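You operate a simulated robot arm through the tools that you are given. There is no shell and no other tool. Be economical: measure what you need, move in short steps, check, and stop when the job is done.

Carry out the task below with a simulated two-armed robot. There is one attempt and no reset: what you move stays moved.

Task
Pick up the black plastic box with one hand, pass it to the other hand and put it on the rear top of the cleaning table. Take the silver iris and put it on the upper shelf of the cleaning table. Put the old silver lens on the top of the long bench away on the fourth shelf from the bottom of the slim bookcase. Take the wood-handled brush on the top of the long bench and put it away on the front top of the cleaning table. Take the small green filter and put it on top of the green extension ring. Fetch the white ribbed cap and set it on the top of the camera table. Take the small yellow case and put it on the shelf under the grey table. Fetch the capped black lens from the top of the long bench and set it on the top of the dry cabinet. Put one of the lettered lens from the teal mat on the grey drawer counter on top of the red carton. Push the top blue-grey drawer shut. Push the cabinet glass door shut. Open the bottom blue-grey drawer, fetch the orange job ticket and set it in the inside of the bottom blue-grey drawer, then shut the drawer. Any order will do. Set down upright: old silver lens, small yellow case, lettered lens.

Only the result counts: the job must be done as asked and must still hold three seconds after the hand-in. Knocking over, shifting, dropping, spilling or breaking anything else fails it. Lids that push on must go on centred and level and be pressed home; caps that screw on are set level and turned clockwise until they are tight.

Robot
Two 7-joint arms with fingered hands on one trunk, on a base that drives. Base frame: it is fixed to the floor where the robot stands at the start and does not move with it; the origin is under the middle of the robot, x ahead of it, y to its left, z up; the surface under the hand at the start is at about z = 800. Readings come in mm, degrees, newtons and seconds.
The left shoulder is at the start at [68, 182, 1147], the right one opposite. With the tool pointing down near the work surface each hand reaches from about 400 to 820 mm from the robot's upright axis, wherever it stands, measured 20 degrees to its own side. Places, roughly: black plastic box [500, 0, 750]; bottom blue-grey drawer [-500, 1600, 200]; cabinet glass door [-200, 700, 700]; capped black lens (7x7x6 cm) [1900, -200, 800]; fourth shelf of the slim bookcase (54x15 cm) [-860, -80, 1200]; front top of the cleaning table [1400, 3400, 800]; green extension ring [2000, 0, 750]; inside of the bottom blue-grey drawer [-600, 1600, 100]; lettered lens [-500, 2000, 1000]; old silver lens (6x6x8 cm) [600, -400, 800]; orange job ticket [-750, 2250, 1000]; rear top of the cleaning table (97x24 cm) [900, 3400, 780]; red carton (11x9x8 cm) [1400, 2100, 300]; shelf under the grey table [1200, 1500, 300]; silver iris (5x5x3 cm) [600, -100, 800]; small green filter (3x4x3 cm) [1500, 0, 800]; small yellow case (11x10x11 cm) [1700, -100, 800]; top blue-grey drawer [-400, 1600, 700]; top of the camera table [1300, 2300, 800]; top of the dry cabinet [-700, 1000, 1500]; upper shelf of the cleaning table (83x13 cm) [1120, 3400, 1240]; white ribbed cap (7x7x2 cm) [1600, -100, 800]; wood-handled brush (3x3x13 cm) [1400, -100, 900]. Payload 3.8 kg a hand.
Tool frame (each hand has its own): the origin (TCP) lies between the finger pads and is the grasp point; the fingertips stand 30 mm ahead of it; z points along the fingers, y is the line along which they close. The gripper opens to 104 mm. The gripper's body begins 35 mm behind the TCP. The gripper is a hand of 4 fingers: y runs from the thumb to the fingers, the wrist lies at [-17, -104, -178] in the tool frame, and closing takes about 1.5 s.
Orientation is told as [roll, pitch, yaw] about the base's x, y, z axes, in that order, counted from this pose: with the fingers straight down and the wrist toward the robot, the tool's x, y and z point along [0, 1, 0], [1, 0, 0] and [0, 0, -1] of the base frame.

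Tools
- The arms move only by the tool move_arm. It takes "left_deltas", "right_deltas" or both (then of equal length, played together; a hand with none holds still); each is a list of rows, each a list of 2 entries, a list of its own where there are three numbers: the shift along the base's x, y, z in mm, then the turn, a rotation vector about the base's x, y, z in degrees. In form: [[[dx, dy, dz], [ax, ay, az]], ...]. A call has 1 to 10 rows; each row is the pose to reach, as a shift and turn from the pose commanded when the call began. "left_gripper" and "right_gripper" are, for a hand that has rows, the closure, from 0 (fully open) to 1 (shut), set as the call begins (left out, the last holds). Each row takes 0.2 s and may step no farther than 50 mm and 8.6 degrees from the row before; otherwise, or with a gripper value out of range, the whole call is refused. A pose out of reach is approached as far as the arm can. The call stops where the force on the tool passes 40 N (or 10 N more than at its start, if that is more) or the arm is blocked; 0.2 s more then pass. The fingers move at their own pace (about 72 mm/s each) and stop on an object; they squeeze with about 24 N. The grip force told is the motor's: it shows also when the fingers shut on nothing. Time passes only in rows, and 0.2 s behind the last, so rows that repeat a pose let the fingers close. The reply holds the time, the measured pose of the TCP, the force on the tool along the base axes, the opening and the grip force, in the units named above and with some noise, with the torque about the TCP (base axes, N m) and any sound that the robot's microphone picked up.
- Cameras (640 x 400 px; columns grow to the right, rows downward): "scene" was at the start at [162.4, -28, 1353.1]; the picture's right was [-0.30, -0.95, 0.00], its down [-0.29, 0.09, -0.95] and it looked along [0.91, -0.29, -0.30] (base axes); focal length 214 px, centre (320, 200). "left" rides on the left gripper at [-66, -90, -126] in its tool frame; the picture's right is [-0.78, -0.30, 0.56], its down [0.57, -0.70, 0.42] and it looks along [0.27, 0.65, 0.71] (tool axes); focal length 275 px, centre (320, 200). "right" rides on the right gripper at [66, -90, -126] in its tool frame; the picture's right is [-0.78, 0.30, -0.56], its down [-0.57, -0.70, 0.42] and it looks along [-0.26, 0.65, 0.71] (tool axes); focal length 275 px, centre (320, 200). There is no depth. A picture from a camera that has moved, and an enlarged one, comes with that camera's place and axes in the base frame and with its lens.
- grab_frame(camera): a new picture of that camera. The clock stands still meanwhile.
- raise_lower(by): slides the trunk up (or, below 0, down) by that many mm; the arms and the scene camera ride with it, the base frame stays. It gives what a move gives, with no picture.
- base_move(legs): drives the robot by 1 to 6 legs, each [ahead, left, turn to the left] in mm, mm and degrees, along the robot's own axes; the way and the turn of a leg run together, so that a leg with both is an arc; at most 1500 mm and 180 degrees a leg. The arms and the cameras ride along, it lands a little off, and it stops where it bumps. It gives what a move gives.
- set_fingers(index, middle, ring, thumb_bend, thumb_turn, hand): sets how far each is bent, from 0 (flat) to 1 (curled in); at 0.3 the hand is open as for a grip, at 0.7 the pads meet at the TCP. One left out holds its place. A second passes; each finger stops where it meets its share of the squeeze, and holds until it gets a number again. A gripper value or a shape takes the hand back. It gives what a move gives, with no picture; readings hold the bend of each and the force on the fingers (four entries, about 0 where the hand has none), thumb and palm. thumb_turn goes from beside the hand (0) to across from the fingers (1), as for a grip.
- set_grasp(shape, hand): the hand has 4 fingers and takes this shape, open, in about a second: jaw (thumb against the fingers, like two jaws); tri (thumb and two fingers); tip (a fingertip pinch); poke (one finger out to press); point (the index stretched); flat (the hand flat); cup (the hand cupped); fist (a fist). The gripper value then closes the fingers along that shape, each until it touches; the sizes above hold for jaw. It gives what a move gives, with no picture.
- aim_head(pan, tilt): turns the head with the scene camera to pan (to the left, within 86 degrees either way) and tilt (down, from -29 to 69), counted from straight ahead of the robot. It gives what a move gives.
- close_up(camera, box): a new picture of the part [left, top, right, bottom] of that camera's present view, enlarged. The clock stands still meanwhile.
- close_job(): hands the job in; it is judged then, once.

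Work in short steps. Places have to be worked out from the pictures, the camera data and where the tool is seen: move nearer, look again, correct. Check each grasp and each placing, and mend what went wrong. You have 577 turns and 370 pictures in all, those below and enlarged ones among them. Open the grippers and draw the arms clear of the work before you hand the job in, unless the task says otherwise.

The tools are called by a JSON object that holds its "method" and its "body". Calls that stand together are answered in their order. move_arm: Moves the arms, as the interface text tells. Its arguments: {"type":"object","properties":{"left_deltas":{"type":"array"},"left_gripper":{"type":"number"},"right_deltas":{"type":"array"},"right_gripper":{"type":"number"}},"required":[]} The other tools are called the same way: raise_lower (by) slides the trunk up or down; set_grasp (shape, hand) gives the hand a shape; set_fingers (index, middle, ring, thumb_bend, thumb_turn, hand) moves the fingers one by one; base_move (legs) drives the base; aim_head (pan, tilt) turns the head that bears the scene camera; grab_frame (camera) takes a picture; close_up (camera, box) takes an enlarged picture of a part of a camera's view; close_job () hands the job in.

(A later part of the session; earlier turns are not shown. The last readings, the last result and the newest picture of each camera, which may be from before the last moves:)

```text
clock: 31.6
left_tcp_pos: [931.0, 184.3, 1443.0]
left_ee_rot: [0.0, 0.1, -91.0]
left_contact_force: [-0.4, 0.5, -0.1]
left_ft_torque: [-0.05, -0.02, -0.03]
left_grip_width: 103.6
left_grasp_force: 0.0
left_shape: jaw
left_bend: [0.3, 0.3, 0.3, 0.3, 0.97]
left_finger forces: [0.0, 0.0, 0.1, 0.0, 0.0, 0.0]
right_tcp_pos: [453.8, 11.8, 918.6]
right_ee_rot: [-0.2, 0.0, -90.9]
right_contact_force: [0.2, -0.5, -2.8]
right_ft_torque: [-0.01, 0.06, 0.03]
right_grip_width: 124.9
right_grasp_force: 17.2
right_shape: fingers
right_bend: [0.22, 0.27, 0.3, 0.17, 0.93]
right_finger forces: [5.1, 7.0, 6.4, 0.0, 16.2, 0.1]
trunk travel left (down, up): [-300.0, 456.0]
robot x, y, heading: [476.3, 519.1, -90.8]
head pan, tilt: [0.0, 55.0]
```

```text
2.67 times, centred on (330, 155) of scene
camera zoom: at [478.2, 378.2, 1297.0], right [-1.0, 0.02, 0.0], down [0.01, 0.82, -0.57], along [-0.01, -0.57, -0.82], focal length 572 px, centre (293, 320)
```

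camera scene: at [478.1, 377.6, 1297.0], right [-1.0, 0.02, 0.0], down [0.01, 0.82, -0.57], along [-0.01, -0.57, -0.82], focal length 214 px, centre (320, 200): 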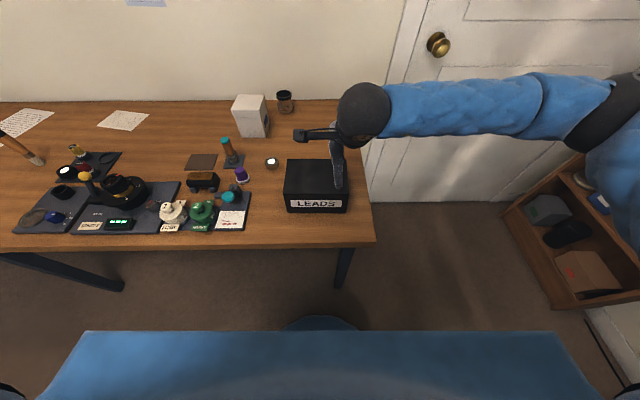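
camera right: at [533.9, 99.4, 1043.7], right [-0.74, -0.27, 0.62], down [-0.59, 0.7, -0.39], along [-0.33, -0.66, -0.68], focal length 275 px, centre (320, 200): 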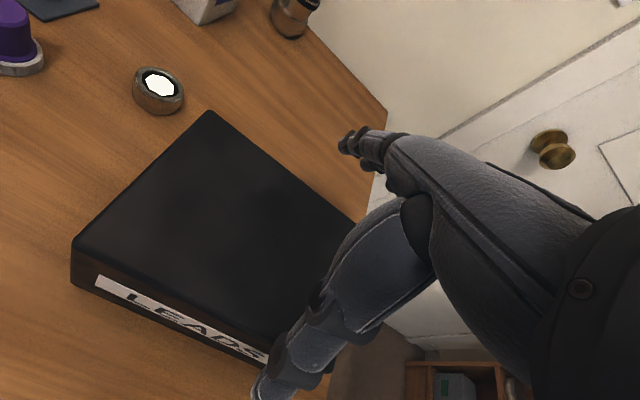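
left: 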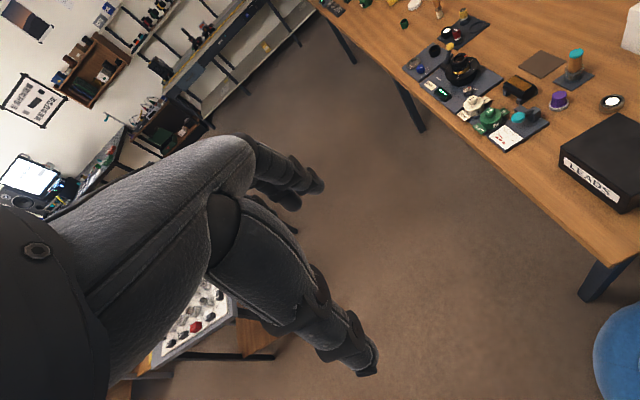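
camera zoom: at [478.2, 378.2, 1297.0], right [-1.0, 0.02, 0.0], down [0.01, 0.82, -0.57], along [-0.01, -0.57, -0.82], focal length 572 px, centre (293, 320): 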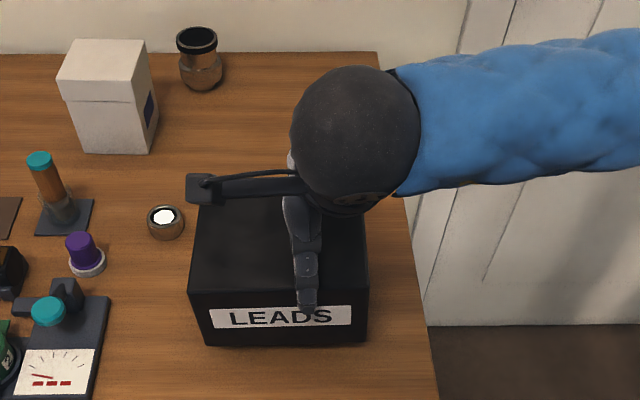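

{"method": "move_arm", "body": {"right_deltas": [[[0, 0, 30], [0, 0, 0]], [[0, 0, 70], [0, 0, 0]], [[0, 0, 110], [0, 0, 0]]]}}

{"method": "grab_frame", "body": {"camera": "scene"}}

{"method": "grab_frame", "body": {"camera": "right"}}

```text
clock: 32.4
left_tcp_pos: [931.1, 185.4, 1442.8]
left_ee_rot: [0.0, 0.1, -91.0]
left_contact_force: [-0.2, -0.3, 0.7]
left_ft_torque: [-0.01, -0.01, -0.01]
left_grip_width: 103.7
left_grasp_force: 0.0
left_shape: jaw
left_bend: [0.3, 0.3, 0.3, 0.3, 0.97]
left_finger forces: [0.0, 0.0, 0.0, 0.1, 0.0, 0.0]
right_tcp_pos: [453.6, 13.4, 1030.9]
right_ee_rot: [0.1, 0.0, -91.0]
right_contact_force: [-0.1, -0.3, -2.0]
right_ft_torque: [0.0, 0.07, 0.01]
right_grip_width: 124.8
right_grasp_force: 16.8
right_shape: fingers
right_bend: [0.22, 0.27, 0.3, 0.17, 0.93]
right_finger forces: [5.0, 7.0, 6.2, 0.0, 16.0, 0.0]
trunk travel left (down, up): [-300.0, 456.0]
robot x, y, heading: [478.7, 523.1, -91.1]
head pan, tilt: [0.0, 55.0]
```

```text
340 pictures are left
camera scene: at [478.3, 378.5, 1297.2], right [-1.0, 0.02, 0.0], down [0.01, 0.82, -0.57], along [-0.01, -0.57, -0.82], focal length 214 px, centre (320, 200)
```

scene: 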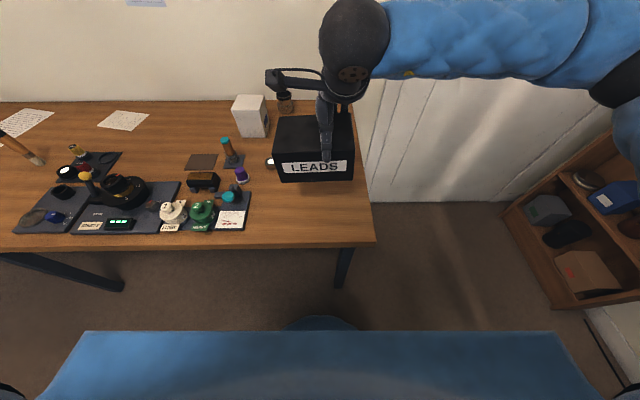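

```text
339 pictures are left
camera right: at [523.2, 101.7, 1155.9], right [-0.78, -0.28, 0.56], down [-0.56, 0.71, -0.43], along [-0.28, -0.64, -0.71], focal length 275 px, centre (320, 200)
```

right: 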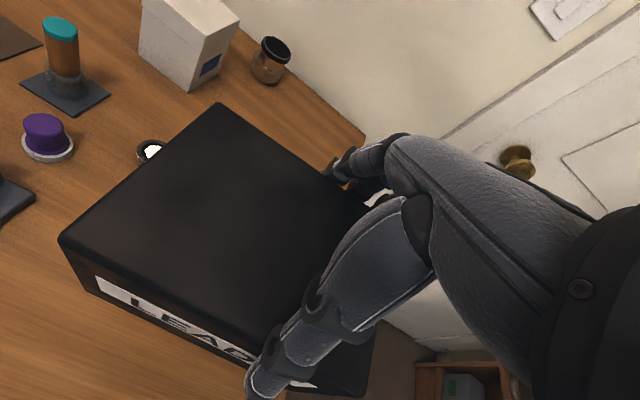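

Box lifted (≈0.25 kg), and it hangs well. I move it farther out and up for the hand-over, then swing the left hand to point forward (thumb below).

{"method": "move_arm", "body": {"right_deltas": [[[0, -30, 33], [0, 0, 0]], [[0, -60, 66], [0, 0, 0]], [[0, -90, 100], [0, 0, 0]], [[0, -120, 130], [0, 0, 0]]]}}

{"method": "move_arm", "body": {"left_deltas": [[[-30, 0, -20], [-8.5, 0, 0]], [[-60, 0, -40], [-17, 0, 0]], [[-90, 0, -60], [-25.5, 0, 0]], [[-120, 0, -80], [-34, 0, 0]], [[-150, 0, -100], [-42.5, 0, 0]], [[-180, 0, -120], [-51, 0, 0]], [[-210, 0, -140], [-59.5, 0, 0]], [[-240, 0, -160], [-68, 0, 0]], [[-270, 0, -180], [-76.5, 0, 0]], [[-300, 0, -200], [-85, 0, 0]]]}}

{"method": "grab_frame", "body": {"camera": "scene"}}

```text
clock: 33.4
left_tcp_pos: [931.6, 185.7, 1444.5]
left_ee_rot: [0.0, 0.0, -91.0]
left_contact_force: [0.1, -0.6, -0.3]
left_ft_torque: [0.01, 0.04, 0.0]
left_grip_width: 103.7
left_grasp_force: 0.0
left_shape: jaw
left_bend: [0.3, 0.3, 0.3, 0.3, 0.97]
left_finger forces: [0.1, 0.0, 0.0, 0.1, 0.1, 0.1]
right_tcp_pos: [455.2, -107.9, 1159.9]
right_ee_rot: [0.0, -0.1, -91.0]
right_contact_force: [0.4, -0.9, -2.9]
right_ft_torque: [0.02, 0.06, -0.03]
right_grip_width: 125.0
right_grasp_force: 16.5
right_shape: fingers
right_bend: [0.22, 0.27, 0.3, 0.17, 0.93]
right_finger forces: [4.9, 6.9, 6.0, 0.0, 15.5, 0.0]
trunk travel left (down, up): [-300.0, 456.0]
robot x, y, heading: [480.1, 519.6, -91.1]
head pan, tilt: [0.0, 55.0]
```

```text
clock: 35.6
left_tcp_pos: [616.3, 70.2, 1361.5]
left_ee_rot: [4.2, -81.5, -94.4]
left_contact_force: [1.0, -1.8, -0.8]
left_ft_torque: [-0.02, 0.0, -0.04]
left_grip_width: 103.7
left_grasp_force: 0.0
left_shape: jaw
left_bend: [0.3, 0.3, 0.3, 0.3, 0.97]
left_finger forces: [0.0, 0.1, 0.0, 0.0, 0.0, 0.0]
left hand out of reach, approached as far as the arm can: row 6, 7, 8, 9, 10
right_tcp_pos: [459.4, -111.8, 1154.2]
right_ee_rot: [-0.3, 0.2, -90.9]
right_contact_force: [0.5, -1.4, -3.1]
right_ft_torque: [0.02, 0.11, 0.0]
right_grip_width: 124.3
right_grasp_force: 17.1
right_shape: fingers
right_bend: [0.22, 0.27, 0.3, 0.17, 0.93]
right_finger forces: [4.8, 6.8, 6.1, 0.0, 15.1, 0.0]
trunk travel left (down, up): [-300.0, 456.0]
robot x, y, heading: [480.5, 523.1, -90.7]
head pan, tilt: [0.0, 55.0]
```

```text
338 pictures are left
camera scene: at [482.7, 372.4, 1296.0], right [-1.0, 0.02, 0.0], down [0.01, 0.82, -0.57], along [-0.01, -0.57, -0.82], focal length 214 px, centre (320, 200)
```

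scene: 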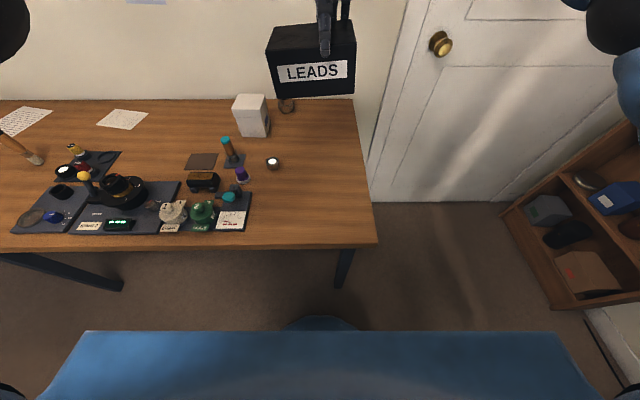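

{"method": "aim_head", "body": {"pan": 0, "tilt": 25}}

{"method": "move_arm", "body": {"left_deltas": [[[-10, 20, -40], [-3, 0, 2]], [[-30, 20, -80], [-6, 0, 3.5]], [[-50, 20, -120], [-8, 0, 3.5]], [[-70, 20, -160], [-8, 0, 3.5]], [[-85, 20, -200], [-8, 0, 3.5]], [[-85, 20, -245], [-8, 0, 3.5]]]}}

{"method": "grab_frame", "body": {"camera": "scene"}}

```text
clock: 36.6
left_tcp_pos: [611.7, 76.5, 1365.7]
left_ee_rot: [6.6, -81.6, -96.8]
left_contact_force: [0.3, 0.1, 0.1]
left_ft_torque: [-0.02, 0.01, 0.0]
left_grip_width: 104.0
left_grasp_force: 0.1
left_shape: jaw
left_bend: [0.3, 0.3, 0.3, 0.3, 0.97]
left_finger forces: [0.0, 0.0, 0.1, 0.1, 0.0, 0.1]
right_tcp_pos: [454.1, -109.3, 1159.6]
right_ee_rot: [-0.1, 0.1, -91.1]
right_contact_force: [0.4, 0.3, -1.7]
right_ft_torque: [-0.01, 0.08, 0.01]
right_grip_width: 124.5
right_grasp_force: 16.7
right_shape: fingers
right_bend: [0.22, 0.27, 0.3, 0.17, 0.93]
right_finger forces: [4.9, 6.9, 6.1, 0.1, 15.4, 0.0]
trunk travel left (down, up): [-300.0, 456.0]
robot x, y, heading: [484.3, 523.3, -91.2]
head pan, tilt: [0.0, 25.0]
```

```text
clock: 38.0
left_tcp_pos: [600.0, 19.5, 1190.7]
left_ee_rot: [64.3, -88.6, -151.4]
left_contact_force: [0.0, -0.2, -0.2]
left_ft_torque: [0.0, -0.03, -0.01]
left_grip_width: 103.9
left_grasp_force: 0.0
left_shape: jaw
left_bend: [0.3, 0.3, 0.3, 0.3, 0.97]
left_finger forces: [0.1, 0.0, 0.1, 0.1, 0.0, 0.0]
left hand out of reach, approached as far as the arm can: row 1, 2, 3, 4, 5, 6
right_tcp_pos: [455.0, -108.1, 1159.9]
right_ee_rot: [0.1, 0.0, -91.0]
right_contact_force: [1.2, -0.3, -2.7]
right_ft_torque: [0.0, 0.06, 0.01]
right_grip_width: 124.5
right_grasp_force: 16.5
right_shape: fingers
right_bend: [0.22, 0.27, 0.3, 0.17, 0.93]
right_finger forces: [4.7, 6.7, 6.0, 0.0, 15.1, 0.0]
trunk travel left (down, up): [-300.0, 456.0]
robot x, y, heading: [480.6, 524.7, -90.8]
head pan, tilt: [0.0, 25.0]
```

```text
337 pictures are left
camera scene: at [478.1, 357.6, 1341.0], right [-1.0, 0.02, 0.0], down [0.01, 0.42, -0.91], along [-0.02, -0.91, -0.42], focal length 214 px, centre (320, 200)
```

scene: 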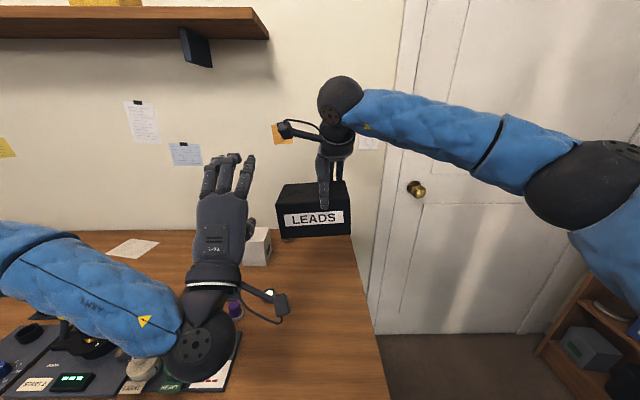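

The left hand now points forward beside the box. I slide it to x≈530, z≈1097 keeping clear of the near face.

{"method": "move_arm", "body": {"left_deltas": [[[-15, 0, -35], [0, 0, 0]], [[-35, 0, -65], [0, 0, 0]], [[-55, 0, -85], [0, 0, 0]], [[-70, 0, -95], [0, 0, 0]]]}}

{"method": "grab_frame", "body": {"camera": "scene"}}

{"method": "grab_frame", "body": {"camera": "left"}}

```text
clock: 39.0
left_tcp_pos: [611.3, 0.9, 1167.5]
left_ee_rot: [62.6, -89.0, -149.3]
left_contact_force: [1.1, -0.5, -0.3]
left_ft_torque: [0.0, 0.0, -0.03]
left_grip_width: 104.0
left_grasp_force: 0.0
left_shape: jaw
left_bend: [0.3, 0.3, 0.3, 0.3, 0.97]
left_finger forces: [0.0, 0.1, 0.0, 0.0, 0.1, 0.0]
left hand out of reach, approached as far as the arm can: row 1, 2, 3, 4
right_tcp_pos: [453.8, -108.1, 1158.5]
right_ee_rot: [0.0, -0.1, -91.0]
right_contact_force: [0.3, -1.2, -2.4]
right_ft_torque: [-0.02, 0.08, 0.0]
right_grip_width: 124.1
right_grasp_force: 16.3
right_shape: fingers
right_bend: [0.22, 0.27, 0.3, 0.17, 0.93]
right_finger forces: [4.8, 6.7, 6.0, 0.0, 15.0, 0.0]
trunk travel left (down, up): [-300.0, 456.0]
robot x, y, heading: [480.8, 525.5, -90.9]
head pan, tilt: [0.0, 25.0]
```

```text
336 pictures are left
camera scene: at [477.7, 357.8, 1341.1], right [-1.0, 0.02, 0.0], down [0.01, 0.42, -0.91], along [-0.02, -0.91, -0.42], focal length 214 px, centre (320, 200)
```

scene: 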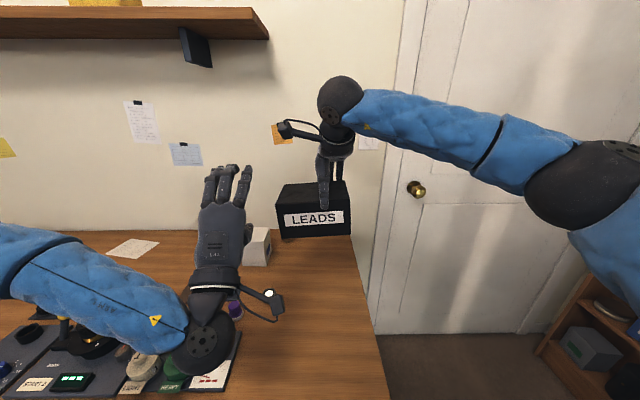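

```text
335 pictures are left
camera left: at [539.9, 123.0, 1076.6], right [-0.74, -0.6, -0.31], down [0.61, -0.38, -0.7], along [0.3, -0.7, 0.65], focal length 275 px, centre (320, 200)
```

left: 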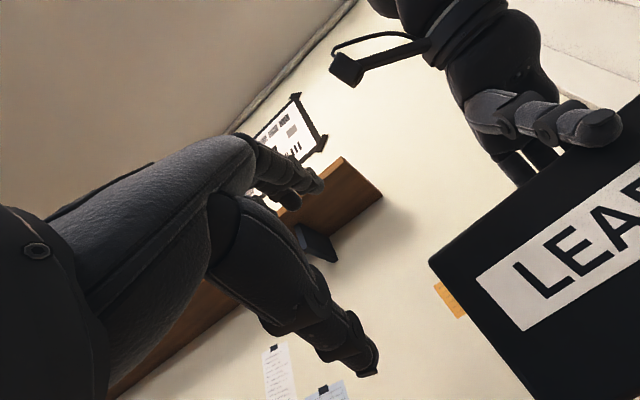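

The left arm can't go lower in this pose, so I bring the box to the hand: up 70 and left 75.

{"method": "move_arm", "body": {"right_deltas": [[[0, -8, 35], [0, 0, 0]], [[0, -8, 70], [0, 0, 0]], [[35, -8, 70], [0, 0, 0]], [[75, -8, 70], [0, 0, 0]], [[75, -8, 70], [0, 0, 0]]]}}

{"method": "grab_frame", "body": {"camera": "scene"}}

{"method": "grab_frame", "body": {"camera": "left"}}

```text
clock: 40.2
left_tcp_pos: [610.6, 1.5, 1167.6]
left_ee_rot: [62.8, -88.9, -149.5]
left_contact_force: [-0.3, 0.0, 0.5]
left_ft_torque: [-0.01, 0.03, 0.02]
left_grip_width: 103.9
left_grasp_force: 0.1
left_shape: jaw
left_bend: [0.3, 0.3, 0.3, 0.3, 0.97]
left_finger forces: [0.0, 0.0, 0.0, 0.0, 0.1, 0.0]
right_tcp_pos: [527.4, -116.4, 1228.8]
right_ee_rot: [0.2, 0.1, -91.0]
right_contact_force: [0.2, -0.6, -2.7]
right_ft_torque: [0.01, 0.09, 0.02]
right_grip_width: 124.1
right_grasp_force: 16.0
right_shape: fingers
right_bend: [0.23, 0.27, 0.3, 0.17, 0.93]
right_finger forces: [4.7, 6.7, 5.7, 0.0, 14.8, 0.0]
trunk travel left (down, up): [-300.0, 456.0]
robot x, y, heading: [478.4, 524.8, -91.0]
head pan, tilt: [0.0, 25.0]
```

```text
334 pictures are left
camera scene: at [476.8, 357.5, 1341.0], right [-1.0, 0.02, 0.0], down [0.01, 0.42, -0.91], along [-0.02, -0.91, -0.42], focal length 214 px, centre (320, 200)
```

scene: 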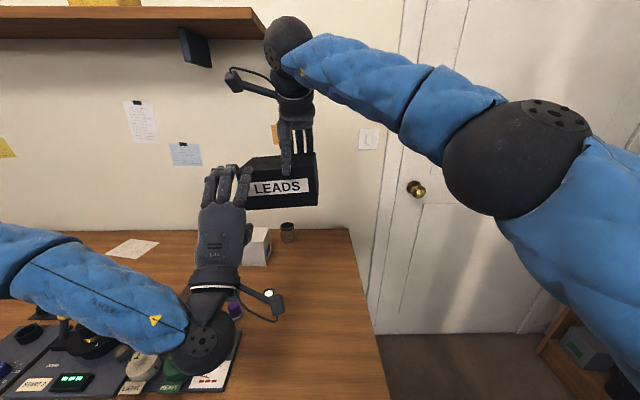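

```text
333 pictures are left
camera left: at [539.1, 122.8, 1076.6], right [-0.74, -0.6, -0.31], down [0.61, -0.38, -0.7], along [0.3, -0.7, 0.65], focal length 275 px, centre (320, 200)
```

left: 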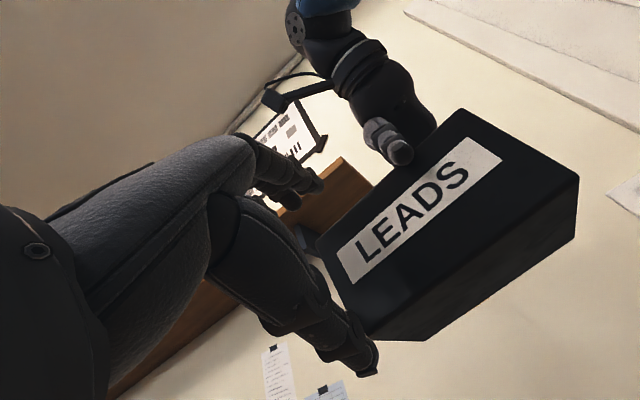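

Triangulating: the box's left end is at x≈630, z 1120–1210, near face y≈−58. I shift it 22 mm more to the left, then push the left hand forward around it.

{"method": "move_arm", "body": {"right_deltas": [[[22, 0, 0], [0, 0, 0]], [[22, 0, 0], [0, 0, 0]]]}}

{"method": "move_arm", "body": {"left_deltas": [[[0, -10, 0], [0, 0, 0]], [[0, -25, 0], [0, 0, 0]], [[0, -40, 0], [0, 0, 0]]]}}

{"method": "grab_frame", "body": {"camera": "left"}}

{"method": "close_up", "body": {"camera": "scene", "box": [160, 120, 360, 300]}}

```text
clock: 40.8
left_tcp_pos: [610.2, 1.4, 1168.5]
left_ee_rot: [63.0, -88.9, -149.7]
left_contact_force: [-0.2, -0.9, -0.1]
left_ft_torque: [-0.01, 0.0, -0.02]
left_grip_width: 103.8
left_grasp_force: 0.0
left_shape: jaw
left_bend: [0.3, 0.3, 0.3, 0.3, 0.97]
left_finger forces: [0.0, 0.0, 0.0, 0.0, 0.1, 0.0]
right_tcp_pos: [547.7, -117.0, 1229.3]
right_ee_rot: [0.1, 0.0, -91.1]
right_contact_force: [0.2, -0.3, -1.9]
right_ft_torque: [0.05, 0.02, 0.03]
right_grip_width: 124.2
right_grasp_force: 15.5
right_shape: fingers
right_bend: [0.23, 0.27, 0.3, 0.18, 0.93]
right_finger forces: [4.6, 6.6, 5.8, 0.1, 14.8, 0.1]
trunk travel left (down, up): [-300.0, 456.0]
robot x, y, heading: [478.7, 526.0, -91.0]
head pan, tilt: [0.0, 25.0]
```

```text
clock: 41.6
left_tcp_pos: [613.8, -36.2, 1167.9]
left_ee_rot: [62.2, -89.1, -148.7]
left_contact_force: [0.4, 0.3, 0.5]
left_ft_torque: [-0.02, 0.01, 0.0]
left_grip_width: 104.1
left_grasp_force: 0.0
left_shape: jaw
left_bend: [0.3, 0.3, 0.3, 0.3, 0.97]
left_finger forces: [0.4, 0.1, 0.0, 0.0, 0.0, 0.0]
right_tcp_pos: [550.7, -115.5, 1229.2]
right_ee_rot: [0.1, 0.1, -91.0]
right_contact_force: [0.6, -0.9, -3.1]
right_ft_torque: [-0.04, 0.07, -0.04]
right_grip_width: 124.3
right_grasp_force: 16.2
right_shape: fingers
right_bend: [0.23, 0.27, 0.3, 0.18, 0.93]
right_finger forces: [4.6, 6.7, 5.8, 0.0, 14.5, 0.0]
trunk travel left (down, up): [-300.0, 456.0]
robot x, y, heading: [481.7, 521.5, -91.0]
head pan, tilt: [0.0, 25.0]
```

```text
332 pictures are left
camera left: at [540.9, 84.1, 1077.0], right [-0.74, -0.6, -0.31], down [0.61, -0.38, -0.7], along [0.3, -0.7, 0.65], focal length 275 px, centre (320, 200)
```

left: 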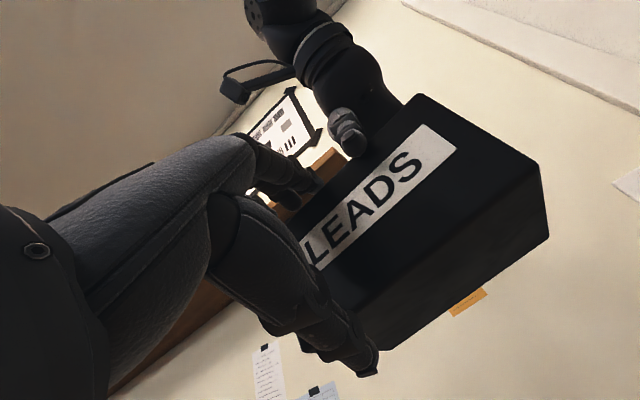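

```text
2.22 times, centred on (260, 210) of scene
camera zoom: at [477.7, 357.5, 1341.0], right [-1.0, 0.02, 0.0], down [0.01, 0.42, -0.91], along [-0.02, -0.91, -0.42], focal length 477 px, centre (453, 178)
```

zoom: 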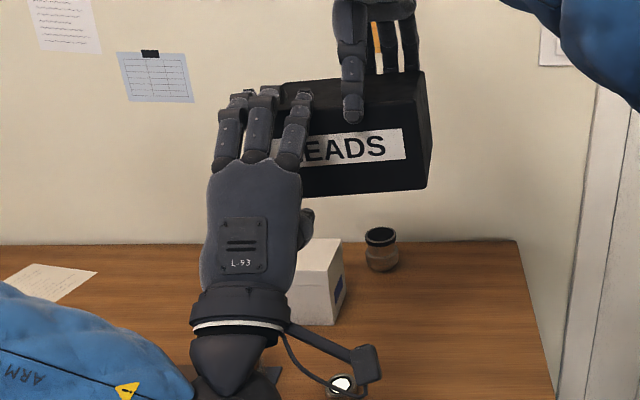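

The ring finger would miss the box end, so I shift the box another 18 mm left, then continue forward.

{"method": "move_arm", "body": {"right_deltas": [[[18, 0, 0], [0, 0, 0]], [[18, 0, 0], [0, 0, 0]]]}}

{"method": "move_arm", "body": {"left_deltas": [[[0, -12, 2], [0, 0, 0]], [[0, -24, 2], [0, 0, 0]], [[0, -34, 2], [0, 0, 0]]]}}

{"method": "close_up", "body": {"camera": "scene", "box": [160, 120, 360, 300]}}

{"method": "grab_frame", "body": {"camera": "left"}}

```text
clock: 42.2
left_tcp_pos: [613.6, -36.5, 1168.7]
left_ee_rot: [62.2, -89.1, -148.8]
left_contact_force: [1.1, 0.2, 0.7]
left_ft_torque: [0.0, 0.01, -0.02]
left_grip_width: 104.1
left_grasp_force: 0.0
left_shape: jaw
left_bend: [0.3, 0.3, 0.3, 0.3, 0.97]
left_finger forces: [0.5, 0.0, 0.0, 0.0, 0.0, 0.0]
right_tcp_pos: [558.5, -114.9, 1230.0]
right_ee_rot: [0.2, -0.2, -91.0]
right_contact_force: [1.2, 0.1, -2.7]
right_ft_torque: [-0.04, 0.08, 0.01]
right_grip_width: 124.1
right_grasp_force: 15.7
right_shape: fingers
right_bend: [0.23, 0.27, 0.3, 0.18, 0.93]
right_finger forces: [4.5, 6.6, 5.8, 0.0, 14.5, 0.0]
right hand out of reach, approached as far as the arm can: row 1, 2
trunk travel left (down, up): [-300.0, 456.0]
robot x, y, heading: [477.5, 524.4, -90.9]
head pan, tilt: [0.0, 25.0]
```

```text
clock: 43.0
left_tcp_pos: [617.1, -68.0, 1168.9]
left_ee_rot: [57.1, -89.0, -143.7]
left_contact_force: [1.0, 0.7, -3.1]
left_ft_torque: [0.12, -0.1, 0.01]
left_grip_width: 104.0
left_grasp_force: 0.0
left_shape: jaw
left_bend: [0.3, 0.3, 0.3, 0.25, 0.98]
left_finger forces: [0.1, 0.0, 0.0, 0.1, 4.4, 0.0]
left hand out of reach, approached as far as the arm can: row 2, 3
right_tcp_pos: [558.9, -116.6, 1230.2]
right_ee_rot: [0.1, -0.2, -91.0]
right_contact_force: [-2.5, -1.4, 1.3]
right_ft_torque: [-0.02, 0.06, -0.04]
right_grip_width: 101.4
right_grasp_force: 1.2
right_shape: fingers
right_bend: [0.25, 0.35, 0.34, 0.33, 0.96]
right_finger forces: [0.0, 2.1, 0.0, 0.0, 0.7, 0.0]
trunk travel left (down, up): [-300.0, 456.0]
robot x, y, heading: [481.5, 523.3, -91.0]
head pan, tilt: [0.0, 25.0]
```

```text
2.22 times, centred on (260, 210) of scene
camera zoom: at [477.8, 357.6, 1341.0], right [-1.0, 0.02, 0.0], down [0.01, 0.42, -0.91], along [-0.02, -0.91, -0.42], focal length 477 px, centre (453, 178)
```

zoom: 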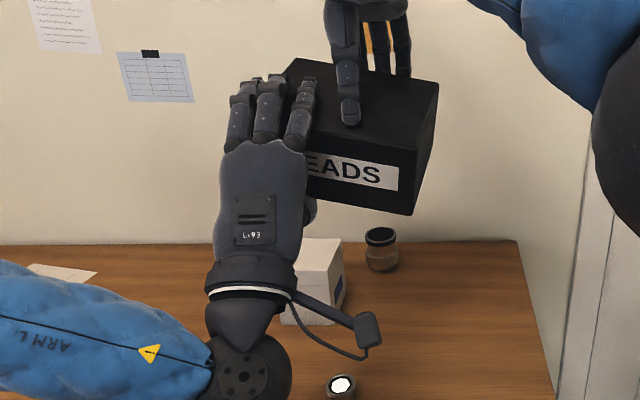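

```text
329 pictures are left
camera left: at [544.9, 51.4, 1079.7], right [-0.74, -0.6, -0.31], down [0.61, -0.38, -0.7], along [0.3, -0.7, 0.65], focal length 275 px, centre (320, 200)
```

left: 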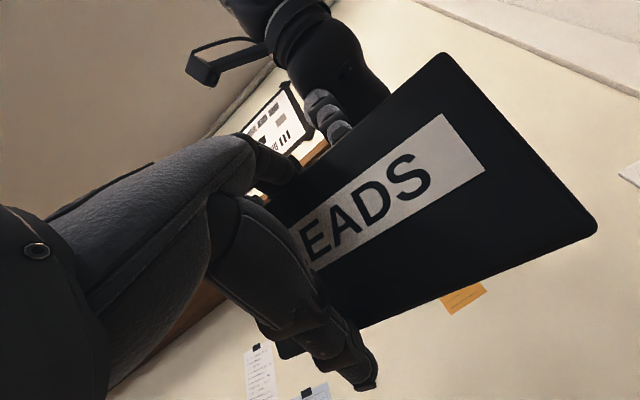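

The box slipped from the right fingers and is resting on the left thumb; I close the left hand at once.

{"method": "move_arm", "body": {"left_deltas": [[[0, 0, 0], [0, 0, 0]], [[0, 0, 0], [0, 0, 0]], [[0, 0, 0], [0, 0, 0]], [[0, 0, 0], [0, 0, 0]], [[0, 0, 0], [0, 0, 0]], [[0, 0, 0], [0, 0, 0]]], "left_gripper": 0.9}}

{"method": "close_up", "body": {"camera": "scene", "box": [160, 120, 360, 300]}}

{"method": "grab_frame", "body": {"camera": "left"}}

```text
clock: 44.4
left_tcp_pos: [618.0, -68.6, 1170.1]
left_ee_rot: [59.8, -89.1, -146.4]
left_contact_force: [1.6, 3.2, -3.2]
left_ft_torque: [0.09, -0.2, -0.02]
left_grip_width: 95.4
left_grasp_force: 23.8
left_shape: jaw
left_bend: [0.27, 0.32, 0.3, 0.29, 0.99]
left_finger forces: [13.8, 7.8, 2.8, 0.0, 32.4, 0.0]
right_tcp_pos: [559.9, -116.1, 1230.3]
right_ee_rot: [0.1, -0.2, -90.9]
right_contact_force: [-1.4, -2.2, 3.2]
right_ft_torque: [0.02, 0.08, -0.03]
right_grip_width: 101.3
right_grasp_force: 2.5
right_shape: fingers
right_bend: [0.25, 0.34, 0.34, 0.33, 0.96]
right_finger forces: [0.0, 2.6, 0.1, 0.0, 2.2, 0.1]
trunk travel left (down, up): [-300.0, 456.0]
robot x, y, heading: [479.8, 519.2, -90.9]
head pan, tilt: [0.0, 25.0]
```

```text
2.22 times, centred on (260, 210) of scene
camera zoom: at [477.8, 357.7, 1341.0], right [-1.0, 0.02, 0.0], down [0.01, 0.42, -0.91], along [-0.02, -0.91, -0.42], focal length 477 px, centre (453, 178)
```

zoom: 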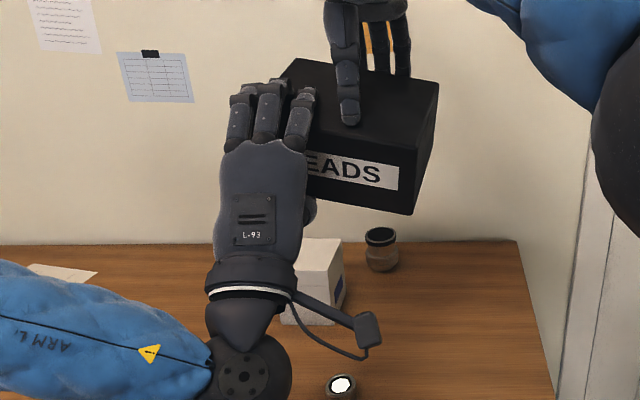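

```text
327 pictures are left
camera left: at [544.8, 51.7, 1080.0], right [-0.74, -0.6, -0.31], down [0.61, -0.38, -0.7], along [0.3, -0.7, 0.65], focal length 275 px, centre (320, 200)
```

left: 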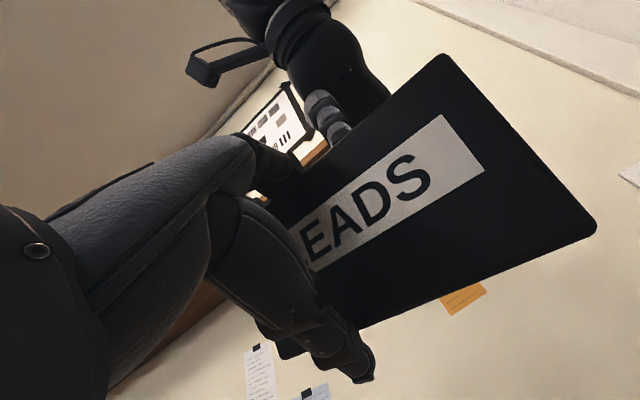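

The left hand holds it firmly (24 N on thumb and fingers). I take the right hand up and away.

{"method": "move_arm", "body": {"right_deltas": [[[0, 0, 30], [0, 0, 0]], [[-10, 0, 70], [0, 0, 0]], [[-50, 0, 80], [0, 0, 0]], [[-90, 0, 80], [0, 0, 0]]]}}

{"method": "grab_frame", "body": {"camera": "scene"}}

```text
clock: 45.4
left_tcp_pos: [616.2, -68.6, 1170.0]
left_ee_rot: [62.9, -89.1, -149.5]
left_contact_force: [-0.7, 0.0, -3.3]
left_ft_torque: [0.12, -0.11, 0.03]
left_grip_width: 89.4
left_grasp_force: 23.8
left_shape: jaw
left_bend: [0.26, 0.32, 0.3, 0.29, 0.98]
left_finger forces: [13.7, 7.9, 3.1, 0.0, 29.7, 0.0]
right_tcp_pos: [469.4, -114.5, 1311.5]
right_ee_rot: [0.0, 0.0, -91.0]
right_contact_force: [-0.3, -0.2, 0.3]
right_ft_torque: [0.0, -0.01, 0.0]
right_grip_width: 100.6
right_grasp_force: 0.0
right_shape: fingers
right_bend: [0.25, 0.36, 0.34, 0.34, 0.96]
right_finger forces: [0.0, 0.1, 0.0, 0.0, 0.1, 0.0]
right hand out of reach, approached as far as the arm can: row 1, 2, 3
trunk travel left (down, up): [-300.0, 456.0]
robot x, y, heading: [482.3, 522.8, -90.7]
head pan, tilt: [0.0, 25.0]
```

```text
326 pictures are left
camera scene: at [477.1, 358.1, 1341.1], right [-1.0, 0.02, 0.0], down [0.01, 0.42, -0.91], along [-0.02, -0.91, -0.42], focal length 214 px, centre (320, 200)
```

scene: 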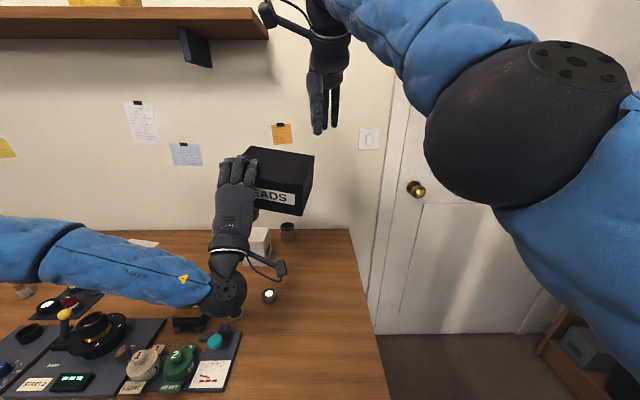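

Hand-over done. I drive 250 mm to the robot's left (+x) so the right hand can get at the iris with the left hand out of the way.

{"method": "base_move", "body": {"legs": [[0, 230, 0]]}}

{"method": "set_grasp", "body": {"hand": "right", "shape": "jaw"}}

{"method": "aim_head", "body": {"pan": -10, "tilt": 50}}

{"method": "grab_frame", "body": {"camera": "scene"}}

```text
clock: 47.1
left_tcp_pos: [850.4, -71.7, 1169.6]
left_ee_rot: [57.9, -89.2, -144.3]
left_contact_force: [0.5, 0.6, -2.9]
left_ft_torque: [0.13, -0.14, -0.03]
left_grip_width: 89.4
left_grasp_force: 24.1
left_shape: jaw
left_bend: [0.26, 0.32, 0.3, 0.29, 0.98]
left_finger forces: [13.6, 7.9, 3.1, 0.0, 29.6, 0.1]
right_tcp_pos: [703.0, -119.2, 1309.6]
right_ee_rot: [0.0, 0.1, -90.8]
right_contact_force: [0.2, 0.4, -0.1]
right_ft_torque: [-0.01, 0.03, 0.0]
right_grip_width: 100.4
right_grasp_force: 0.0
right_shape: fingers
right_bend: [0.25, 0.36, 0.34, 0.34, 0.96]
right_finger forces: [0.0, 0.1, 0.1, 0.0, 0.0, 0.0]
trunk travel left (down, up): [-300.0, 456.0]
robot x, y, heading: [708.2, 517.7, -90.7]
head pan, tilt: [0.0, 25.0]
```

```text
clock: 48.0
left_tcp_pos: [851.1, -71.8, 1170.0]
left_ee_rot: [59.7, -89.1, -146.0]
left_contact_force: [0.3, -0.9, -2.9]
left_ft_torque: [0.13, -0.1, 0.01]
left_grip_width: 89.3
left_grasp_force: 23.9
left_shape: jaw
left_bend: [0.26, 0.32, 0.3, 0.29, 0.98]
left_finger forces: [13.7, 7.8, 3.1, 0.0, 29.7, 0.1]
right_tcp_pos: [703.1, -119.8, 1308.7]
right_ee_rot: [0.0, 0.0, -90.8]
right_contact_force: [-0.4, 0.5, 0.8]
right_ft_torque: [-0.01, -0.01, -0.01]
right_grip_width: 104.0
right_grasp_force: 0.0
right_shape: jaw
right_bend: [0.3, 0.3, 0.3, 0.3, 0.97]
right_finger forces: [0.0, 0.0, 0.0, 0.0, 0.0, 0.0]
trunk travel left (down, up): [-300.0, 456.0]
robot x, y, heading: [711.4, 517.3, -90.8]
head pan, tilt: [0.0, 25.0]
```

```text
clock: 48.9
left_tcp_pos: [850.3, -70.7, 1171.0]
left_ee_rot: [60.0, -89.1, -146.4]
left_contact_force: [-0.3, 0.3, -2.7]
left_ft_torque: [0.09, -0.14, 0.04]
left_grip_width: 89.3
left_grasp_force: 24.3
left_shape: jaw
left_bend: [0.26, 0.32, 0.3, 0.29, 0.98]
left_finger forces: [13.7, 7.7, 3.1, 0.1, 29.7, 0.0]
right_tcp_pos: [702.5, -119.7, 1309.3]
right_ee_rot: [0.0, 0.0, -90.7]
right_contact_force: [-0.5, 0.7, 0.2]
right_ft_torque: [0.01, 0.01, 0.01]
right_grip_width: 103.5
right_grasp_force: 0.0
right_shape: jaw
right_bend: [0.3, 0.3, 0.3, 0.3, 0.97]
right_finger forces: [0.0, 0.0, 0.0, 0.1, 0.0, 0.0]
trunk travel left (down, up): [-300.0, 456.0]
robot x, y, heading: [707.9, 518.3, -90.8]
head pan, tilt: [-10.0, 50.0]
```

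```text
325 pictures are left
camera scene: at [696.0, 370.6, 1303.6], right [-0.98, 0.19, 0.0], down [0.14, 0.75, -0.64], along [-0.12, -0.63, -0.77], focal length 214 px, centre (320, 200)
```

scene: 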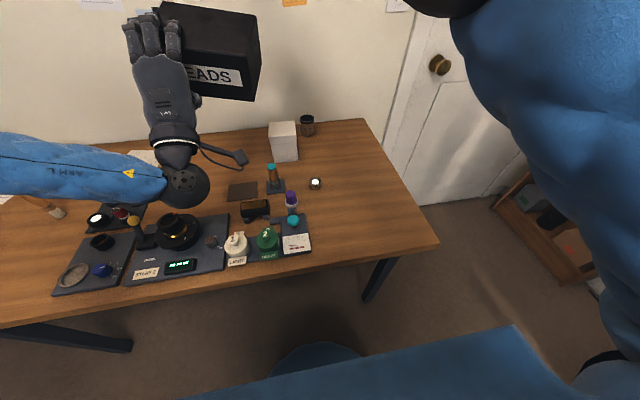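

{"method": "move_arm", "body": {"right_deltas": [[[-45, 10, 0], [0, 0, 0]], [[-88, 23, 0], [0, 0, 0]], [[-88, 23, -45], [0, 0, 0]], [[-88, 23, -90], [0, 0, 0]], [[-88, 23, -135], [0, 0, 0]], [[-88, 23, -180], [0, 0, 0]], [[-88, 23, -225], [0, 0, 0]], [[-88, 23, -270], [0, 0, 0]], [[-88, 23, -315], [0, 0, 0]], [[-88, 23, -360], [0, 0, 0]]]}}

{"method": "grab_frame", "body": {"camera": "right"}}

{"method": "close_up", "body": {"camera": "scene", "box": [230, 100, 410, 260]}}

```text
clock: 51.1
left_tcp_pos: [849.7, -72.0, 1172.0]
left_ee_rot: [66.3, -89.3, -152.9]
left_contact_force: [0.1, 0.4, 0.4]
left_ft_torque: [-0.02, -0.01, -0.02]
left_grip_width: 25.6
left_grasp_force: 24.8
left_shape: jaw
left_bend: [0.73, 0.4, 0.35, 0.51, 0.99]
left_finger forces: [0.1, 0.0, 0.0, 0.0, 0.1, 0.0]
right_tcp_pos: [720.8, -220.7, 971.8]
right_ee_rot: [0.1, 0.1, -90.7]
right_contact_force: [-0.3, -0.6, 1.5]
right_ft_torque: [0.03, 0.01, 0.02]
right_grip_width: 104.0
right_grasp_force: 0.2
right_shape: jaw
right_bend: [0.3, 0.3, 0.3, 0.3, 0.97]
right_finger forces: [0.0, 0.1, 0.1, 0.0, 0.0, 0.0]
right hand out of reach, approached as far as the arm can: row 1, 2, 3, 4, 5, 6, 7, 8, 9, 10
trunk travel left (down, up): [-300.0, 456.0]
robot x, y, heading: [709.5, 517.8, -90.6]
head pan, tilt: [-10.0, 50.0]
```

```text
324 pictures are left
camera right: at [789.9, -132.2, 1096.7], right [-0.78, -0.29, 0.56], down [-0.56, 0.71, -0.43], along [-0.27, -0.64, -0.71], focal length 275 px, centre (320, 200)
```

right: 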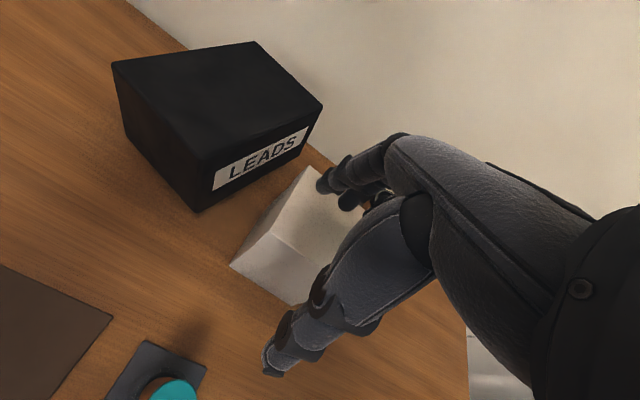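

```text
2.50 times, centred on (320, 180) of scene
camera zoom: at [695.7, 370.5, 1303.5], right [-0.98, 0.19, 0.0], down [0.14, 0.75, -0.64], along [-0.12, -0.63, -0.77], focal length 536 px, centre (320, 250)
```

zoom: 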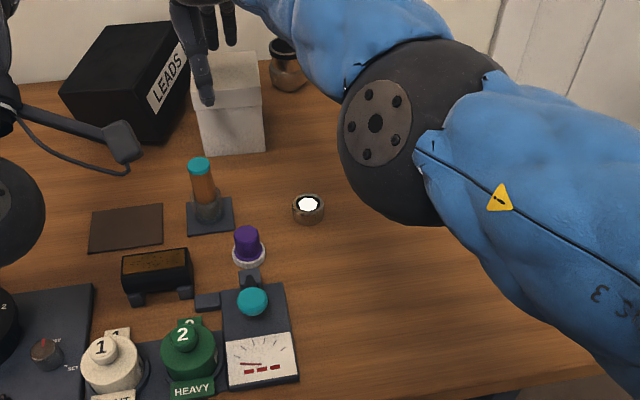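

The right arm took a wrong detour and knocked the box out of the left hand onto the bench; it landed upright at about x 850, y −300, and the white carton hasn't moved. I raise the right hand straight up away from the carton, then fold it back to a natural pose.

{"method": "move_arm", "body": {"right_deltas": [[[0, 0, 40], [0, 0, 0]], [[0, 0, 85], [0, 0, 0]], [[0, 0, 130], [0, 0, 0]], [[0, 0, 170], [0, 0, 0]]]}}

{"method": "grab_frame", "body": {"camera": "scene"}}

```text
clock: 52.1
left_tcp_pos: [851.1, -71.0, 1170.3]
left_ee_rot: [60.7, -89.1, -147.1]
left_contact_force: [0.4, -0.4, -0.2]
left_ft_torque: [-0.01, -0.01, 0.0]
left_grip_width: 25.5
left_grasp_force: 24.0
left_shape: jaw
left_bend: [0.73, 0.4, 0.35, 0.51, 0.99]
left_finger forces: [0.0, 0.0, 0.0, 0.0, 0.0, 0.0]
right_tcp_pos: [721.7, -200.8, 1117.1]
right_ee_rot: [-0.2, 0.3, -90.7]
right_contact_force: [-0.3, 0.0, -0.7]
right_ft_torque: [-0.03, -0.01, 0.02]
right_grip_width: 104.2
right_grasp_force: 0.0
right_shape: jaw
right_bend: [0.3, 0.3, 0.3, 0.3, 0.97]
right_finger forces: [0.0, 0.1, 0.0, 0.0, 0.1, 0.0]
right hand out of reach, approached as far as the arm can: row 2, 3, 4
trunk travel left (down, up): [-300.0, 456.0]
robot x, y, heading: [707.0, 519.8, -90.7]
head pan, tilt: [-10.0, 50.0]
```

```text
322 pictures are left
camera scene: at [695.9, 370.8, 1303.6], right [-0.98, 0.19, 0.0], down [0.14, 0.75, -0.64], along [-0.12, -0.63, -0.77], focal length 214 px, centre (320, 200)
```

scene: 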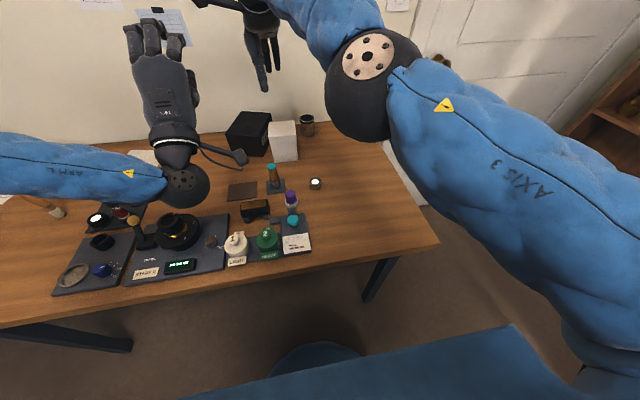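

The right arm is nearly straight. I pull the hand back toward the shoulder to unlock it.

{"method": "move_arm", "body": {"right_deltas": [[[-10, 40, 0], [0, 0, 0]], [[-20, 80, 0], [0, 0, 0]], [[-30, 120, 0], [0, 0, 0]], [[-40, 160, 0], [0, 0, 0]]]}}

{"method": "grab_frame", "body": {"camera": "scene"}}

```text
clock: 53.1
left_tcp_pos: [848.6, -72.1, 1170.7]
left_ee_rot: [62.7, -89.1, -149.1]
left_contact_force: [0.0, -0.9, 0.1]
left_ft_torque: [-0.04, 0.03, 0.03]
left_grip_width: 25.9
left_grasp_force: 24.2
left_shape: jaw
left_bend: [0.73, 0.4, 0.35, 0.51, 0.99]
left_finger forces: [0.0, 0.0, 0.0, 0.0, 0.1, 0.0]
right_tcp_pos: [670.4, -62.1, 1126.9]
right_ee_rot: [1.9, -0.3, -95.0]
right_contact_force: [2.4, 6.4, -2.0]
right_ft_torque: [-0.64, 0.19, -0.12]
right_grip_width: 104.0
right_grasp_force: 0.0
right_shape: jaw
right_bend: [0.3, 0.3, 0.3, 0.3, 0.97]
right_finger forces: [0.0, 0.0, 0.1, 0.0, 0.1, 0.1]
right hand out of reach, approached as far as the arm can: row 1
trunk travel left (down, up): [-300.0, 456.0]
robot x, y, heading: [706.4, 520.5, -90.4]
head pan, tilt: [-10.0, 50.0]
```

```text
321 pictures are left
camera scene: at [695.2, 371.2, 1303.6], right [-0.98, 0.19, 0.0], down [0.14, 0.75, -0.64], along [-0.12, -0.63, -0.77], focal length 214 px, centre (320, 200)
```

scene: 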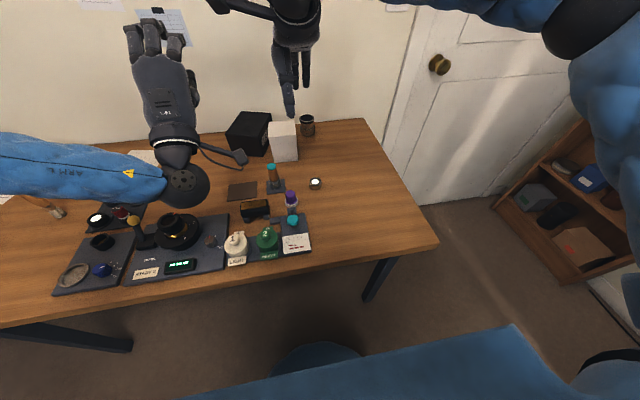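

The elbow is back outside. I go down above the iris and look with the wrist camera.

{"method": "move_arm", "body": {"right_deltas": [[[-12, -8, -40], [0, 0, 2]], [[-25, -16, -80], [0, 0, 4]], [[-38, -25, -120], [0, 0, 4]], [[-52, -35, -160], [0, 0, 4]], [[-52, -35, -190], [0, 0, 4]]]}}

{"method": "grab_frame", "body": {"camera": "right"}}

{"method": "grab_frame", "body": {"camera": "scene"}}

```text
clock: 54.3
left_tcp_pos: [849.2, -72.6, 1170.5]
left_ee_rot: [59.9, -89.0, -146.3]
left_contact_force: [0.5, -0.8, 0.9]
left_ft_torque: [-0.02, 0.01, 0.02]
left_grip_width: 25.7
left_grasp_force: 24.1
left_shape: jaw
left_bend: [0.73, 0.4, 0.35, 0.51, 0.99]
left_finger forces: [0.0, 0.0, 0.0, 0.0, 0.1, 0.0]
right_tcp_pos: [630.4, -77.0, 925.3]
right_ee_rot: [0.0, 0.1, -86.8]
right_contact_force: [0.2, 1.1, 1.0]
right_ft_torque: [0.0, 0.0, 0.03]
right_grip_width: 104.0
right_grasp_force: 0.1
right_shape: jaw
right_bend: [0.3, 0.3, 0.3, 0.3, 0.97]
right_finger forces: [0.0, 0.1, 0.1, 0.1, 0.1, 0.0]
trunk travel left (down, up): [-300.0, 456.0]
robot x, y, heading: [712.4, 520.4, -90.9]
head pan, tilt: [-10.0, 50.0]
```

```text
320 pictures are left
camera right: at [692.9, 16.9, 1049.4], right [-0.76, -0.34, 0.56], down [-0.61, 0.67, -0.43], along [-0.23, -0.66, -0.71], focal length 275 px, centre (320, 200)
```

right: 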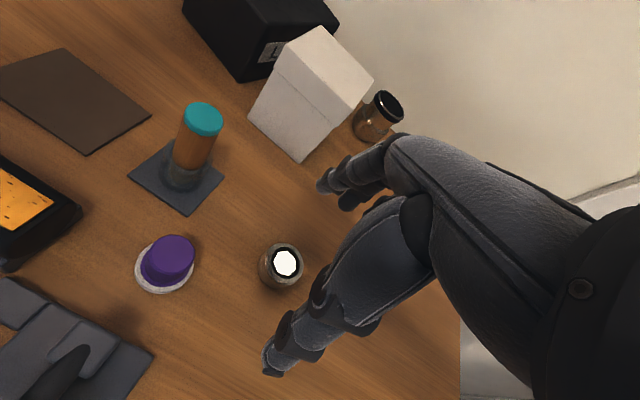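

```text
319 pictures are left
camera scene: at [695.9, 370.6, 1303.5], right [-0.98, 0.19, 0.0], down [0.14, 0.75, -0.64], along [-0.12, -0.63, -0.77], focal length 214 px, centre (320, 200)
```

scene: 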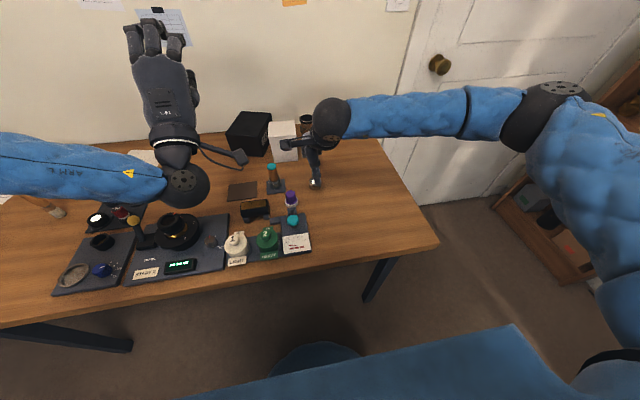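

The iris is at about (621,−101). I lower the hand over it to z≈838 and close.

{"method": "move_arm", "body": {"right_deltas": [[[-5, -12, -30], [0, 0, 0]], [[-9, -24, -60], [0, 0, 0]], [[-9, -24, -87], [0, 0, 0]]]}}

{"method": "grab_frame", "body": {"camera": "right"}}

```text
clock: 55.1
left_tcp_pos: [850.2, -71.7, 1170.5]
left_ee_rot: [60.3, -89.1, -146.7]
left_contact_force: [0.2, 0.1, -0.1]
left_ft_torque: [0.03, -0.02, 0.0]
left_grip_width: 25.9
left_grasp_force: 23.9
left_shape: jaw
left_bend: [0.73, 0.4, 0.35, 0.51, 0.99]
left_finger forces: [0.1, 0.0, 0.1, 0.0, 0.1, 0.0]
right_tcp_pos: [623.1, -99.3, 839.7]
right_ee_rot: [0.0, -0.2, -86.8]
right_contact_force: [0.3, -0.5, 0.5]
right_ft_torque: [0.01, 0.04, -0.01]
right_grip_width: 104.0
right_grasp_force: 0.1
right_shape: jaw
right_bend: [0.3, 0.3, 0.3, 0.3, 0.97]
right_finger forces: [0.0, 0.0, 0.1, 0.0, 0.1, 0.0]
trunk travel left (down, up): [-300.0, 456.0]
robot x, y, heading: [711.2, 521.2, -90.9]
head pan, tilt: [-10.0, 50.0]
```

```text
318 pictures are left
camera right: at [684.8, -6.2, 964.5], right [-0.76, -0.34, 0.56], down [-0.61, 0.67, -0.43], along [-0.23, -0.66, -0.71], focal length 275 px, centre (320, 200)
```

right: 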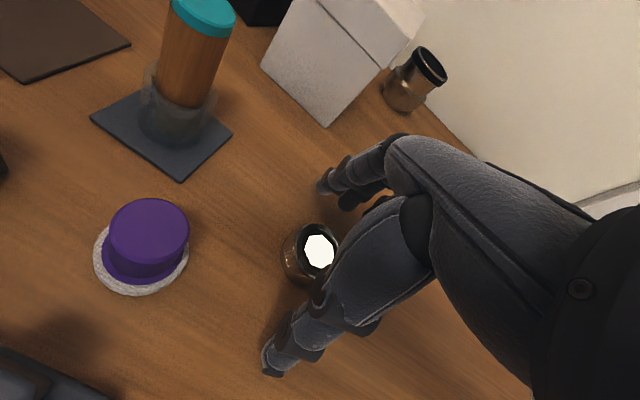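

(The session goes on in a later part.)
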